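You operate a simulated robot arm through the tools that you are given. There is no shell and no other tool. Be economical: measure what you need, move in short steps, check, and stop when the job is done.

Carry out the task below with a simulated robot arm. There is one attempt and no reset: what you move stays moved.

TASK
Put one of the wiping pads from the assembly bench top on top of the pusher.
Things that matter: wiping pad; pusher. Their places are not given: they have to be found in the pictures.

It is judged by the outcome, as a careful person would: the job done as asked, and still so three seconds after it is handed in. It fails if anything else is knocked over, pushed out of place, dropped, spilled or broken.

THE ROBOT
A 7-joint arm with a two-finger parallel gripper, fixed in place. Base frame: the origin is at the foot of the arm, x ahead of it, y to its left, z up; the work surface is at about z = 800. Lengths are in mm, angles in rad, forces in N, time in s.
With the tool pointing down near the work surface it reaches from about 300 to 700 mm from the base axis. Its first joint turns from -1.152 to 1.152 rad. Payload 1.57 kg.
Tool frame: the origin (TCP) lies between the finger pads and is the grasp point; the fingertips stand 30 mm ahead of it; z points along the fingers, y is the line along which they close. The gripper opens to 110 mm. The fingers are 24 mm wide and 12 mm thick; the gripper's body (48 by 112 mm) begins 78 mm behind the TCP.
Orientation is that of the tool frame in the base frame, as a unit quaternion [w, x, y, z]. With the fingers straight down and closing along the base's y, the tool's x points along the base's -x, its y along +y and its z along -z.

THE INTERFACE
- The arm moves only by the tool nudge_tool. Its argument "series" is a list of rows, each a list of 5 numbers: the shift along the tool's x, y, z in mm, then the turn about the tool's z in rad, then the gripper command, from -1 (shut) to 1 (fully open), values between in proportion. In form: [[dx, dy, dz, yaw, grip], ...]. A call has 1 to 20 rows; each row shifts and turns the commanded pose from where the row before left it, along the tool's axes as they then stand. A row lasts 0.2 s, in which the tool goes at most 50 mm and 0.15 rad; a call with a longer step from one row to the next is refused whole, and so is a gripper value outside its range. A pose out of reach is approached as far as the arm can. The call stops where the force on the tool passes 40 N (or 10 N more than at its start, if that is more) or the arm is blocked; 0.2 s more then pass. The fingers move at their own pace (about 108 mm/s each) and stop on an object; they squeeze with about 27 N. The grip force told is the motor's: it shows also when the fingers shut on nothing. Time passes only in rows, and 0.2 s behind the last, so rows that do not move let the fingers close. It gives the time, the measured TCP pose, the force on the tool (base axes), the opening and the grip force at its end, in the units of the frame above (readings bear some noise).
- Cameras (640 x 400 px; columns grow to the right, rows downward): "scene" is fixed at [148.5, -377.7, 1407.9]; the picture's right is [0.91, -0.41, 0.00], its down [-0.23, -0.50, -0.84] and it looks along [0.35, 0.76, -0.55] (base axes); focal length 364 px, centre (320, 200). "wrist" rides on the gripper at [-36, 0, -80] in the tool frame; the picture's right is [0.00, -1.00, 0.00], its down [0.97, 0.00, -0.24] and it looks along [0.24, 0.00, 0.97] (tool axes); focal length 218 px, centre (320, 200).
- grab_frame(camera): a new picture of that camera. No time passes.
- locate(camera, pixels): for up to 12 pixels [column, row] of the newest picture of that camera ("zoom" is the newest enlarged one), the place [x, y, z] in the base frame of the surface seen there, good to about 2 mm. No time passes.
- enlarge(camera, box): a new picture of the part [left, top, right, bottom] of that camera's present view, enlarged. No time passes.
- close_job(): hands the job in; it is judged then, once.

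Work in short steps. Measure before you move; look again where a grasp or a placing could have gone wrong, and mend it. You have 60 turns and 30 pictures in all, the two below and enlarged ones among them. Open the gripper and draw the arm clear of the work before you hand the job in, unless the task says otherwise; then end with one line.

The tools are called after "Emit:" as a command line: name --pt "numbers of a row" for each row, then --argument value for the rest, lists and objects as JSON in quotes. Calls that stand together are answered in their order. nudge_tool: Moves the arm, as the interface text tells. Its arguments: {"type":"object","properties":{"series":{"type":"array","items":{"type":"array","items":{"type":"number"}}}},"required":["series"]} The other tools are called the same way: grab_frame (camera) takes a picture; locate (camera, pixels) gives the place of the surface under pixels of a picture; enlarge (camera, box) takes an enlarged picture of a part of a camera's view; close_job () hands the job in.

At the start:

```text
time: 0.0
eef_pos: [301.6, 142.5, 1066.5]
ee_rot: [0.0, 0.0, 1.0, 0.0]
ft_force: [-0.8, -0.3, 0.6]
opening: 110.0
grip_force: 0.0
```

scene: 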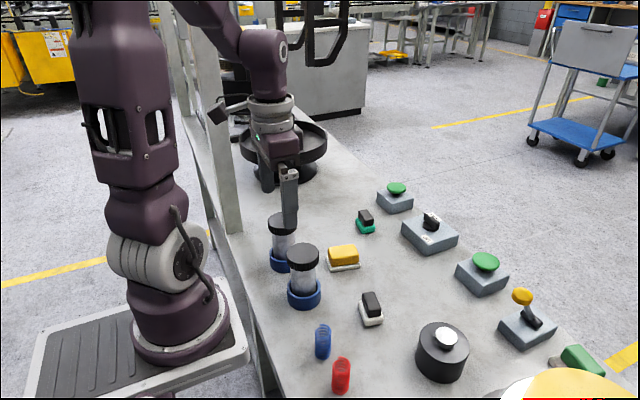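
wrist: 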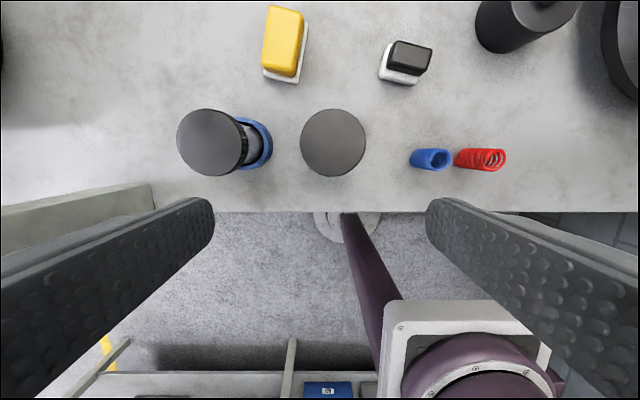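

I'll enlarge the scene to identify the objects on the bench.

Emit:
enlarge --camera "scene" --box '[320, 170, 480, 270]'

Emit:
enlarge --camera "scene" --box '[400, 240, 640, 400]'

Emit:
enlarge --camera "scene" --box '[240, 230, 480, 400]'

```text
4.00 times, centred on (400, 220) of scene
```

zoom: 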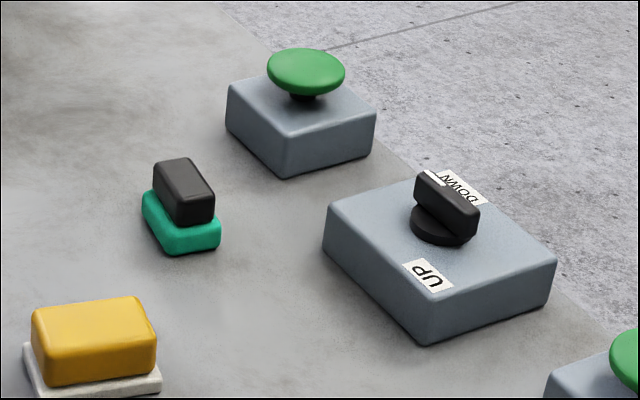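

```text
2.50 times, centred on (520, 320) of scene
```

zoom: 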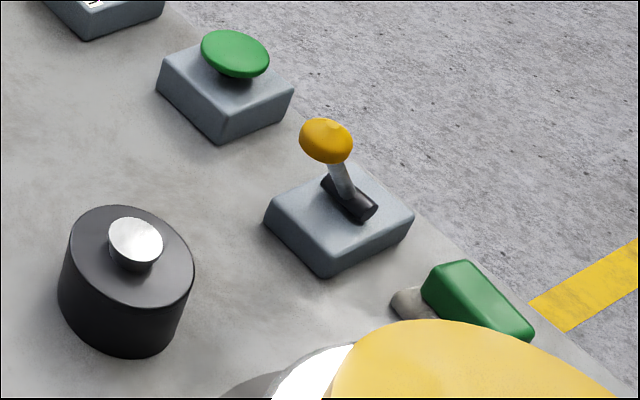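

```text
2.35 times, centred on (360, 315) of scene
```

zoom: 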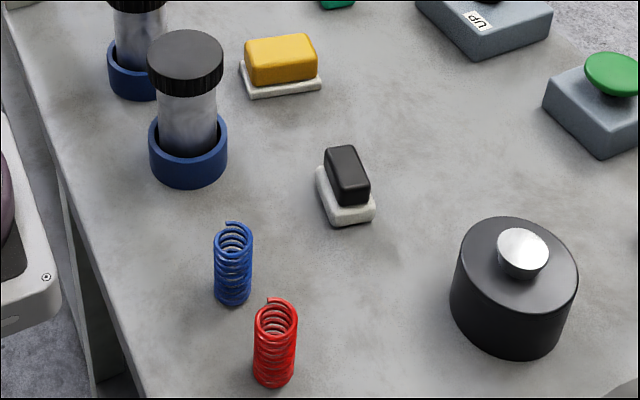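

Bench holds several block-on-pad pieces (yellow/white, black/white, black/teal, green/grey) and unclear others. I'll lift the tool forward to survey with the wrist camera.

Emit:
nudge_tool --pt "-40 0 -20 0 1" --pt "-40 0 -20 0 1" --pt "-40 0 0 0 1" --pt "-30 0 0 0 1" --pt "0 0 0 0 1"

Emit:
grab_frame --camera "wrist"

Emit:
grab_frame --camera "scene"

```text
time: 1.2
eef_pos: [449.7, 143.0, 1108.3]
ee_rot: [0.0, 0.0, 1.0, 0.0]
ft_force: [-0.5, 0.0, -0.2]
opening: 109.9
grip_force: 0.1
```

```text
24 pictures are left
```

wrist: 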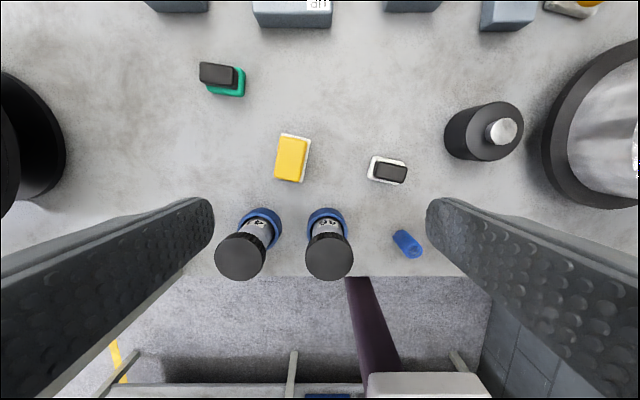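

```text
23 pictures are left
```

scene: 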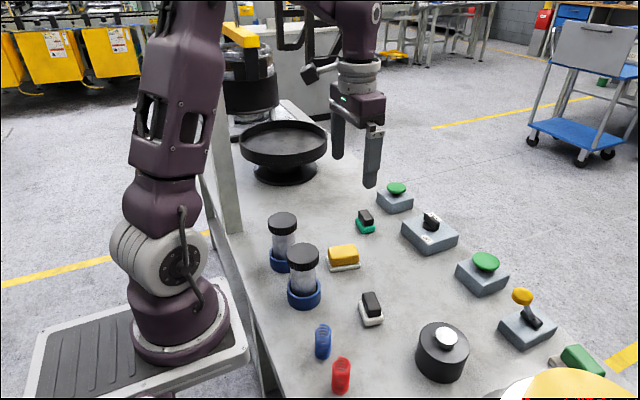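

Next, shift toward -y to see the right part of the bench, keeping clear of the large machine there.

Emit:
nudge_tool --pt "-20 -40 0 0 1" --pt "-20 -40 0 0 1" --pt "0 -40 0 0 1" --pt "0 -30 0 0 1" --pt "0 0 0 0 1"

Emit:
grab_frame --camera "wrist"

```text
time: 2.4
eef_pos: [492.8, -6.1, 1105.0]
ee_rot: [0.0, 0.0, 1.0, 0.0]
ft_force: [-0.2, 0.3, -0.9]
opening: 109.8
grip_force: 0.1
```

```text
22 pictures are left
```

wrist: 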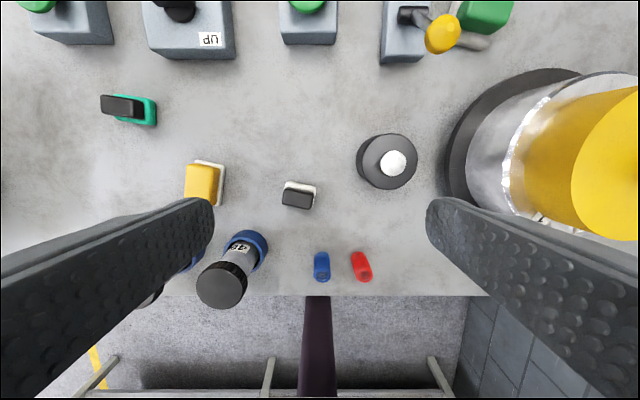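

I'll take closer looks at the cylinder with silver knob (388,160), and the green item (485,15).

Emit:
enlarge --camera "wrist" --box '[340, 0, 640, 240]'

Emit:
enlarge --camera "wrist" --box '[80, 80, 340, 220]'

Emit:
enlarge --camera "scene" --box '[210, 0, 370, 190]'

Emit:
locate --camera "wrist" --pixels '[[393, 160], [375, 180], [300, 197], [308, 185], [285, 203], [200, 180], [122, 105], [150, 110], [490, 10], [440, 80], [600, 150], [310, 2]]'

```text
1.67 times, centred on (490, 120) of wrist
```

zoom: 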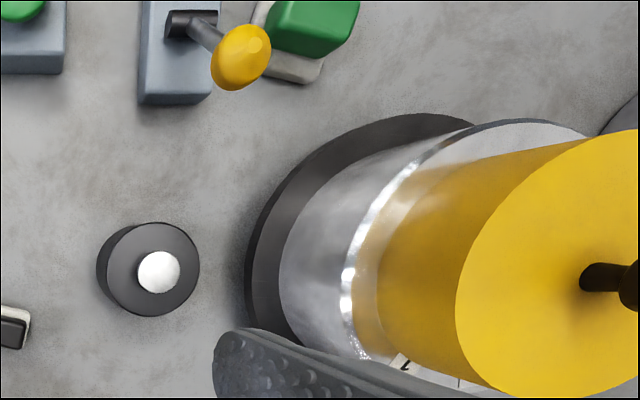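

```text
2.46 times, centred on (210, 150) of wrist
```

zoom: 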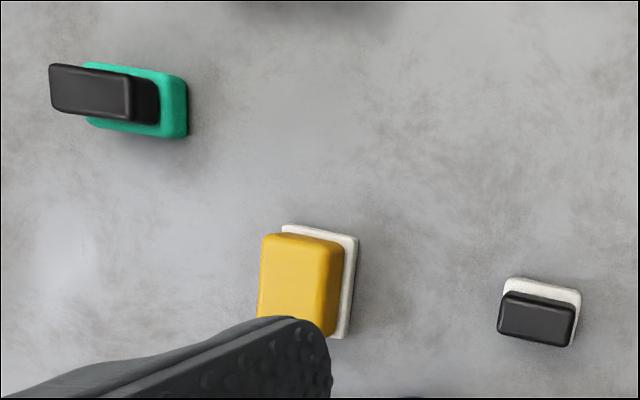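

```text
2.11 times, centred on (290, 95) of scene
```

zoom: 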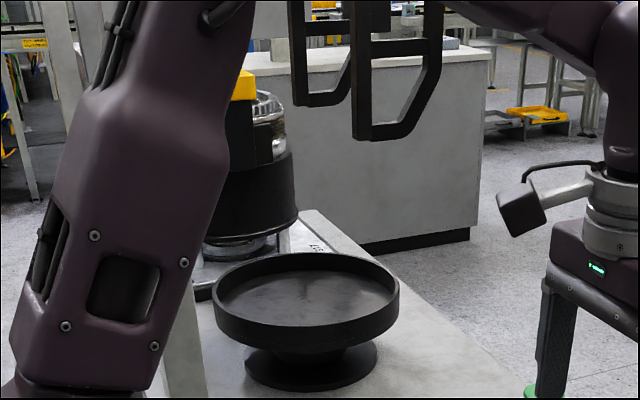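

```text
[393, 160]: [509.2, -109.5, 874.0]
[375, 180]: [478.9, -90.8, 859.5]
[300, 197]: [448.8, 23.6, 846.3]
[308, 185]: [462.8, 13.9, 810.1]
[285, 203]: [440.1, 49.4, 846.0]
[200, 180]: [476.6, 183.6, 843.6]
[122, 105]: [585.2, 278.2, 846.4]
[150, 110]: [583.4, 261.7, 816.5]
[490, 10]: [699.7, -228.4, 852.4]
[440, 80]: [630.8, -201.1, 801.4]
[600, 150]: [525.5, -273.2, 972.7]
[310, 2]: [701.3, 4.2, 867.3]
```

The silver-topped black cylinder at about (505,-110) is the likely pusher, but something sits beyond the yellow machine. I'll raise and move further to check it.

Emit:
nudge_tool --pt "0 0 -40 0 1" --pt "0 0 -40 0 1" --pt "0 -40 0 0 1" --pt "0 -40 0 0 1" --pt "0 -40 0 0 1" --pt "0 -40 0 0 1" --pt "0 0 0 0 1"

Emit:
grab_frame --camera "wrist"

```text
time: 4.0
eef_pos: [491.6, -167.1, 1185.4]
ee_rot: [0.0, -0.001, 1.0, 0.0]
ft_force: [-0.9, 0.6, -0.3]
opening: 110.2
grip_force: 0.2
```

```text
18 pictures are left
```

wrist: 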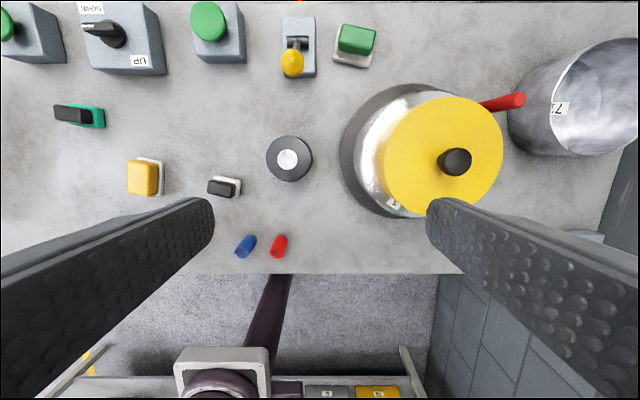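

The rest are a lidded pot and a drum. Now compare the candidate pads up close.

Emit:
enlarge --camera "scene" --box '[320, 195, 400, 335]'

Emit:
enlarge --camera "wrist" --box '[180, 0, 400, 210]'

Emit:
enlarge --camera "scene" --box '[530, 330, 630, 400]'

```text
2.86 times, centred on (360, 265) of scene
```

zoom: 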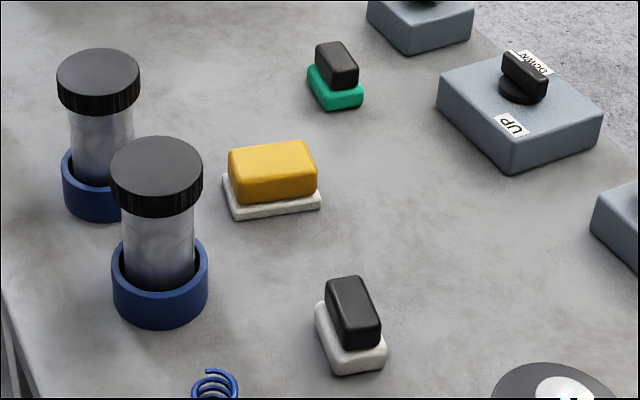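

```text
1.90 times, centred on (290, 105) of wrist
```

zoom: 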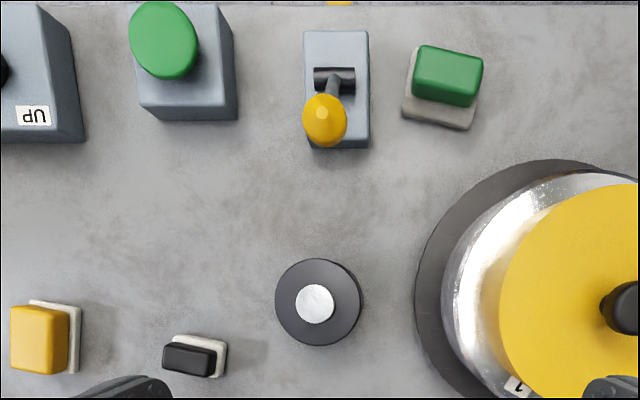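

```text
5.71 times, centred on (580, 365) of scene
```

zoom: 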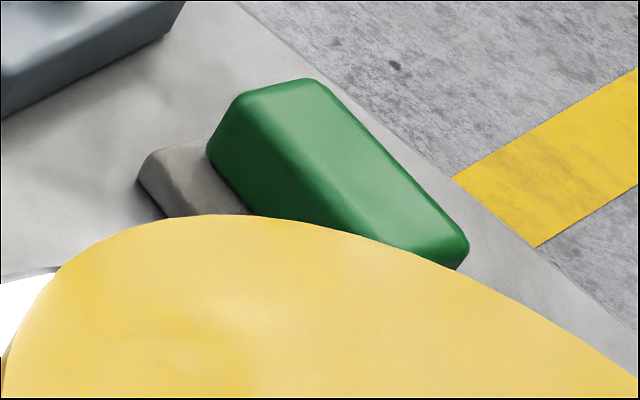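

Two families: yellow/green thick bodies on thin bases, and black grips on thick pads. I'll get closer wrist views of the two near ones at (450,25) and (476,183).

Emit:
nudge_tool --pt "0 45 0 0 1" --pt "0 45 0 0 1" --pt "0 45 0 0 1" --pt "0 45 0 0 1" --pt "20 45 0 0 1" --pt "20 25 0 0 1" --pt "20 0 45 0 1" --pt "10 0 45 0 1" --pt "0 0 45 0 1" --pt "0 0 45 0 1" --pt "0 0 0 0 1"

Emit:
enlarge --camera "wrist" --box '[140, 0, 500, 225]'

```text
time: 6.4
eef_pos: [421.7, 83.3, 1006.9]
ee_rot: [0.0, 0.0, 1.0, 0.0]
ft_force: [-0.4, -1.1, 0.1]
opening: 109.9
grip_force: 0.1
```

```text
1.78 times, centred on (320, 112) of wrist
```

zoom: 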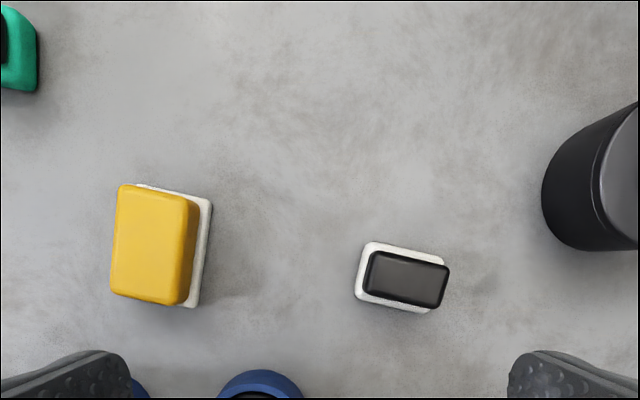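

I choose the black-gripped white pad (foam pad with handle), the nearest to the pusher. Measure its corners and grip.

Emit:
locate --camera "zoom" --pixels '[[372, 255], [446, 267], [440, 303], [366, 290], [405, 279], [360, 290], [369, 245], [430, 310], [440, 258], [160, 240], [205, 250]]'

```text
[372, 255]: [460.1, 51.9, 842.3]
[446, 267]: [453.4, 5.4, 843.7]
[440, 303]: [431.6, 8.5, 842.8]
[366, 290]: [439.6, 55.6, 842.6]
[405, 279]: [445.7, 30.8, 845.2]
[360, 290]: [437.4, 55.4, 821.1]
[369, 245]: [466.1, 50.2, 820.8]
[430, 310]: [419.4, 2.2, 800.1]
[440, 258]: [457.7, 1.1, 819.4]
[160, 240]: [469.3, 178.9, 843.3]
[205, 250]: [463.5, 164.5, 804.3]
```

Grip centre ≈ (446,30), long axis about 9° off y, grip top z≈844, pad top z≈820. I move above it, align, and come down partway.

Emit:
nudge_tool --pt "-12 -27 0 0 1" --pt "-12.3 -26 0 0 1" --pt "0 0 0 0.08 0.6" --pt "0 0 0 0.078 0.6" --pt "0 0 35 0 0.6" --pt "0 0 35 0 0.6" --pt "0 0 30 0 0.6" --pt "0 0 0 0 0.6"

Emit:
grab_frame --camera "wrist"

```text
time: 8.2
eef_pos: [444.4, 31.8, 907.3]
ee_rot: [0.0, 0.078, 0.997, 0.0]
ft_force: [-0.1, 0.7, -0.2]
opening: 87.9
grip_force: 0.0
```

```text
13 pictures are left
```

wrist: 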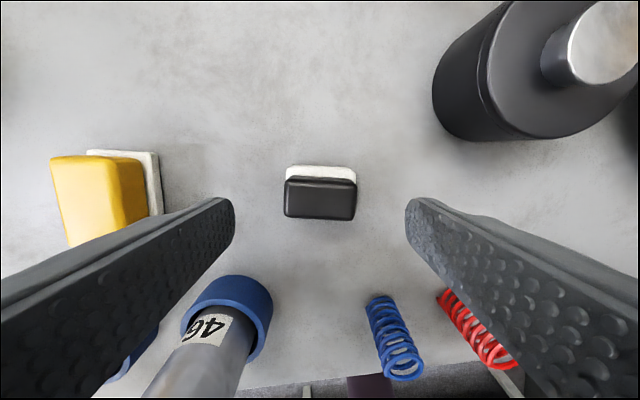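

The grip at (320,200) is square to the fingers. Confirm its location, and the knob's, before descending.

Emit:
locate --camera "wrist" --pixels '[[290, 182], [354, 184], [351, 217], [288, 215], [572, 60], [636, 20], [600, 80], [600, 5], [490, 110], [294, 168], [350, 170]]'

```text
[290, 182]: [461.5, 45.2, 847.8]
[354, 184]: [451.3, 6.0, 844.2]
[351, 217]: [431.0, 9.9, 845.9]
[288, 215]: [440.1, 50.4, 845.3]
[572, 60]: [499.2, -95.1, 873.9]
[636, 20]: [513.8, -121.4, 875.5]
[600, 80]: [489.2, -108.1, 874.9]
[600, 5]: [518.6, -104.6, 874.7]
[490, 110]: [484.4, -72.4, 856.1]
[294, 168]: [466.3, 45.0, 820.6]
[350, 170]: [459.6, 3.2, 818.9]
```

Centre (446,28.5). Descend to TCP z≈852 (tips just above the pad layer) and close.

Emit:
nudge_tool --pt "-2 -2.5 25 0 0.6" --pt "0 0 20 0 0.6" --pt "0 0 10 0 0.6" --pt "0 0 0 0 0.6" --pt "0 0 0 0 -1" --pt "0 0 0 0 -1" --pt "0 0 0 0 -1" --pt "0 0 0 0 -1"

```text
time: 10.0
eef_pos: [447.9, 26.4, 850.7]
ee_rot: [0.0, 0.079, 0.997, 0.001]
ft_force: [-0.5, 0.1, -0.2]
opening: 54.7
grip_force: 27.3
```

Opening 54.7 mm suggests the tips caught the very top edge of the pad layer; regrip lower for a firm hold.

Emit:
nudge_tool --pt "0 0 0 0 0.6" --pt "0 0 0 0 0.6" --pt "0 0 6 0 0.6" --pt "0 0 6 0 0.6" --pt "0 0 0 0 -1" --pt "0 0 0 0 -1" --pt "0 0 0 0 -1" --pt "0 0 0 0 -1"

Emit:
grab_frame --camera "wrist"

```text
time: 11.8
eef_pos: [446.8, 25.3, 841.0]
ee_rot: [0.0, 0.078, 0.997, 0.0]
ft_force: [-0.3, 0.6, -0.5]
opening: 54.3
grip_force: 27.1
```

```text
12 pictures are left
```

wrist: 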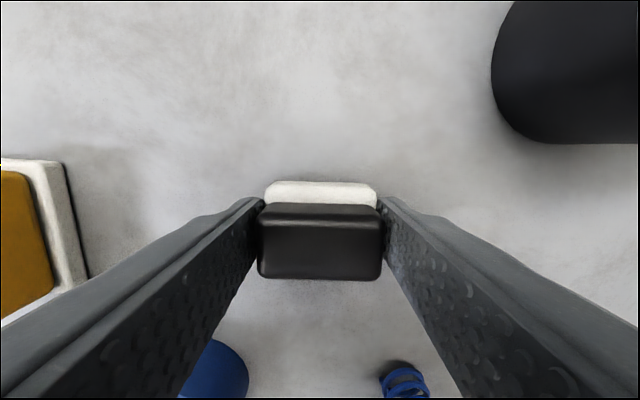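

Held firmly. Lift straight up and check.

Emit:
nudge_tool --pt "0 0 -20 0 -1" --pt "0 0 -40 0 -1" --pt "0 0 -40 0 -1" --pt "0 0 -30 0 -1" --pt "0 0 0 0 -1"

Emit:
enlarge --camera "scene" --box '[320, 200, 520, 400]'

```text
time: 13.0
eef_pos: [449.3, 26.9, 971.3]
ee_rot: [0.0, 0.079, 0.997, 0.0]
ft_force: [0.5, 0.0, -1.4]
opening: 54.3
grip_force: 26.5
```

```text
2.00 times, centred on (420, 300) of scene
```

zoom: 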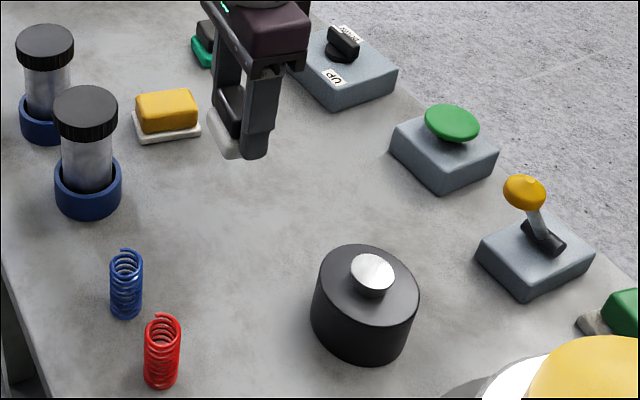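

Lifted well. Measure the knob disc edges in this zoom (around (373,271)).

Emit:
locate --camera "zoom" --pixels '[[373, 271], [354, 266], [391, 276], [372, 257], [374, 286], [330, 262], [410, 290], [368, 248], [365, 315]]'

```text
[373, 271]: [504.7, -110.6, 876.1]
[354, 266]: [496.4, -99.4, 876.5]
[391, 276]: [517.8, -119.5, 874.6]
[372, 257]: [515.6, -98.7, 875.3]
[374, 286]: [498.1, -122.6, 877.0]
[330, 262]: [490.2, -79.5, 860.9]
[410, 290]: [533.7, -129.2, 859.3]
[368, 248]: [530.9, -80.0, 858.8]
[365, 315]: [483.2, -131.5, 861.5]
```

Knob centre ≈ (506,-110.5), top z≈876. Carry the pad there at the present height.

Emit:
nudge_tool --pt "-15.6 -25.4 0 0 -1" --pt "-15.6 -25.4 0 0 -1" --pt "-15.6 -25.4 0 0 -1" --pt "-15.6 -25.4 0 0 -1" --pt "-15.6 -25.4 0 0 -1" --pt "0 0 0 0 -1" --pt "0 0 0 0 -1"

Emit:
grab_frame --camera "wrist"

Emit:
enlarge --camera "scene" --box '[360, 220, 520, 400]'

```text
time: 14.6
eef_pos: [504.7, -109.8, 969.6]
ee_rot: [0.0, 0.078, 0.997, 0.0]
ft_force: [0.0, 0.9, -0.4]
opening: 54.2
grip_force: 26.7
```

```text
10 pictures are left
```

wrist: 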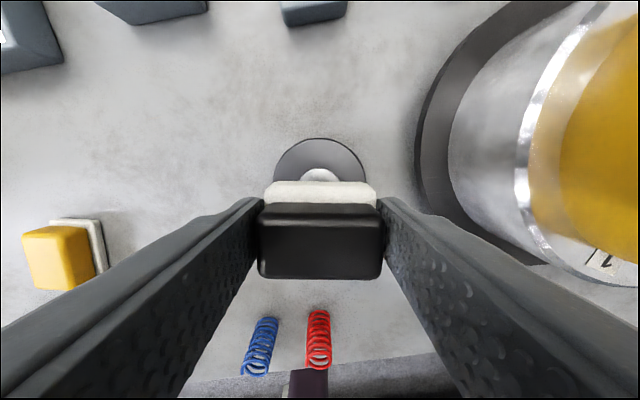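

```text
2.22 times, centred on (440, 310) of scene
```

zoom: 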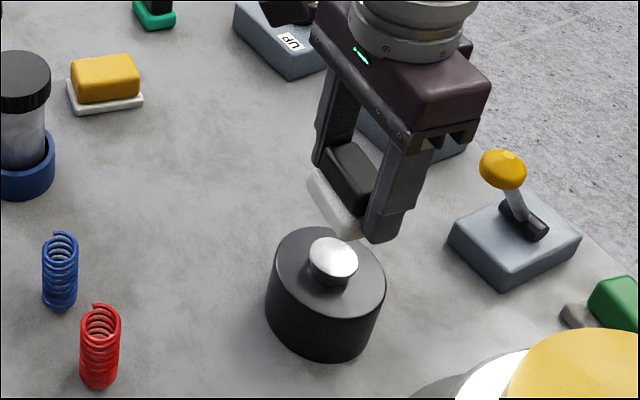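

Knob lines up at column 320. Measure the held pad's edges to fix its x offset and height.

Emit:
locate --camera "wrist" --pixels '[[320, 183], [320, 186], [320, 208], [320, 276], [320, 240], [320, 172], [268, 192], [372, 192]]'

Emit:
locate --camera "zoom" --pixels '[[325, 195], [335, 215], [350, 235], [316, 180], [330, 185]]'

```text
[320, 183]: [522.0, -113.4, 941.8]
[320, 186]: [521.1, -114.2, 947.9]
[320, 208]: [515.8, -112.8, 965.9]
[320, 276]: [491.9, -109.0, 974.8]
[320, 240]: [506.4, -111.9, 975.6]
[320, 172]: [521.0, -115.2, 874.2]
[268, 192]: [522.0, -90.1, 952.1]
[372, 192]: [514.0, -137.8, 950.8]
```

```text
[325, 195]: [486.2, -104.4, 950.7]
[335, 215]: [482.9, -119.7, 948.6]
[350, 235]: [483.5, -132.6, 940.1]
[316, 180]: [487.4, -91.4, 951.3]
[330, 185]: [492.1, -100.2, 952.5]
```

Pad bottom is ≈930, knob top ≈876: 54 mm to go. Shift +2.5 mm in x and descend 50 mm.

Emit:
nudge_tool --pt "-2.5 0 15 0 -1" --pt "0 0 15 0 -1" --pt "0 0 12 0 -1" --pt "0 0 8 0 -1" --pt "0 0 0 0 -1"

Emit:
enlarge --camera "scene" --box '[390, 260, 500, 400]'

```text
time: 15.8
eef_pos: [507.6, -111.5, 920.0]
ee_rot: [0.0, 0.079, 0.997, -0.001]
ft_force: [0.9, -0.5, -0.4]
opening: 53.9
grip_force: 27.1
```

```text
2.86 times, centred on (445, 330) of scene
```

zoom: 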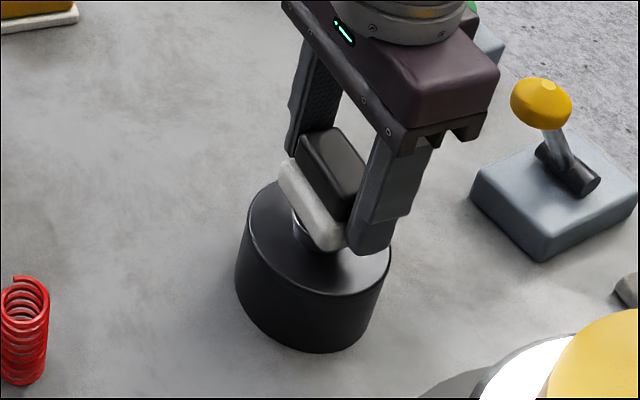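

A few millimetres remain; lower in 1 mm steps, watching the force.

Emit:
nudge_tool --pt "0 0 1 0 -1" --pt "0 0 1 0 -1" --pt "0 0 1 0 -1" --pt "0 0 0 0 -1"

```text
time: 16.8
eef_pos: [507.7, -111.6, 916.8]
ee_rot: [0.0, 0.079, 0.997, -0.001]
ft_force: [0.2, 1.1, -0.7]
opening: 54.0
grip_force: 26.9
```

Emit:
nudge_tool --pt "0 0 1 0 -1" --pt "0 0 0 0 -1"

Emit:
nudge_tool --pt "0 0 1 0 -1" --pt "0 0 0 0 -1"

```text
time: 17.4
eef_pos: [508.3, -110.6, 916.2]
ee_rot: [-0.001, 0.079, 0.997, 0.0]
ft_force: [-0.4, -0.8, -0.5]
opening: 54.4
grip_force: 26.8
```

```text
time: 18.0
eef_pos: [506.7, -109.4, 916.1]
ee_rot: [0.0, 0.077, 0.997, 0.0]
ft_force: [-0.7, 0.4, 2.1]
opening: 54.2
grip_force: 26.7
```

Force z just rose to 2 N: possible contact. One more millimetre to confirm.

Emit:
nudge_tool --pt "0 0 1 0 -1" --pt "0 0 0 0 -1"

```text
time: 18.6
eef_pos: [506.8, -110.8, 915.2]
ee_rot: [0.001, 0.078, 0.997, 0.0]
ft_force: [-5.7, 1.1, 25.8]
opening: 54.3
grip_force: 26.8
```

Firm contact. Back off 1 mm, then open slowly.

Emit:
nudge_tool --pt "0 0 -0.8 0 -1" --pt "0 0 0 0 -1" --pt "0 0 0 0 0.1" --pt "0 0 0 0 0.3" --pt "0 0 0 0 0.45" --pt "0 0 0 0 0.45"

Emit:
enlarge --camera "scene" --box '[390, 260, 500, 400]'

```text
time: 20.0
eef_pos: [508.7, -110.8, 914.6]
ee_rot: [0.0, 0.079, 0.997, 0.0]
ft_force: [-0.5, -0.2, -0.5]
opening: 79.7
grip_force: 0.0
```

```text
2.86 times, centred on (445, 330) of scene
```

zoom: 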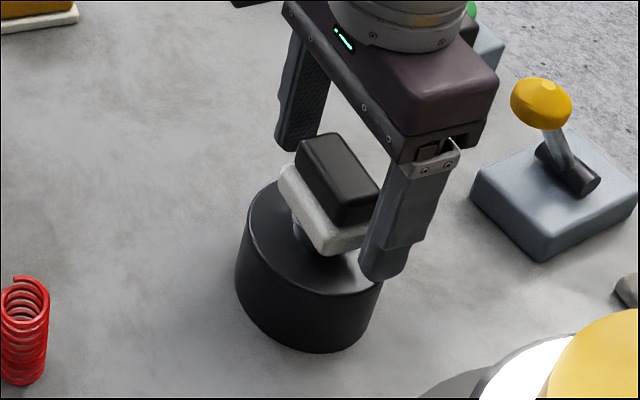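

The pad rests level on the knob and the fingers are clear of it. Rise straight up and pull away.

Emit:
nudge_tool --pt "0 0 -15 0 0.45" --pt "0 0 -35 0 0.45" --pt "0 0 -40 0 0.45" --pt "0 0 -40 0 0.45" --pt "0 0 -40 0 0.45" --pt "0 40 0 0 0.45" --pt "0 45 0 0 0.45" --pt "0 45 0 0 0.45" --pt "0 0 0 0 0.45" --pt "0 0 0 0 0.45" --pt "0 0 0 0 0.45"

Emit:
grab_frame --camera "scene"

Emit:
enlarge --camera "scene" --box '[390, 260, 500, 400]'

```text
time: 22.4
eef_pos: [528.7, 15.4, 1084.9]
ee_rot: [0.001, 0.078, 0.997, 0.001]
ft_force: [0.9, -0.2, 0.5]
opening: 80.0
grip_force: 0.1
```

```text
6 pictures are left
```

scene: 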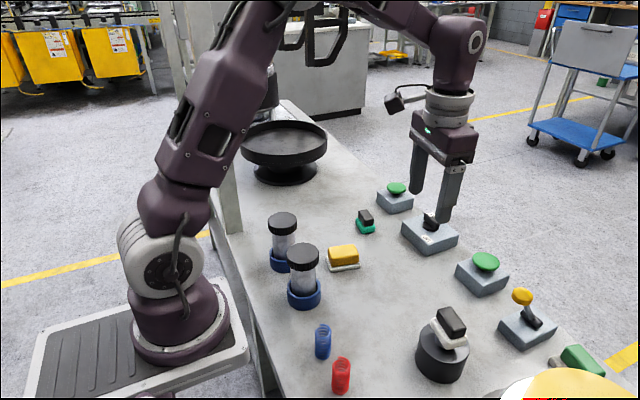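

```text
2.86 times, centred on (445, 330) of scene
```

zoom: 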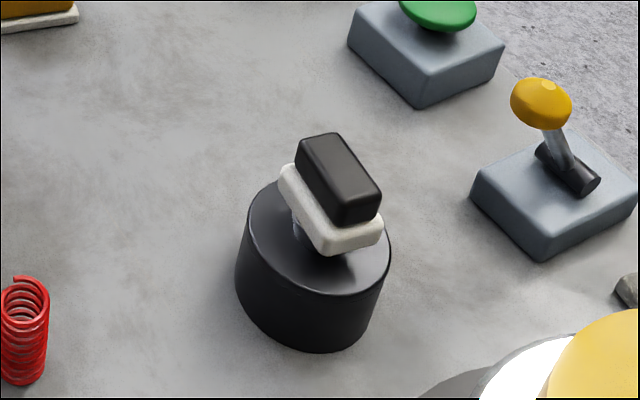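

The pad sits steadily on the pusher, nothing else has moved, and the arm is clear. I hand the job in.

Emit:
close_job

```text
The job is handed in.
```

I put the black-handled white wiping pad on the silver knob of the black cylinder, which I took to be the pusher. It was resting level and steady in the last picture, nothing else had visibly moved, and the arm was clear. Nothing on the bench was labelled as a pad or a pusher, so I chose both objects by their appearance.
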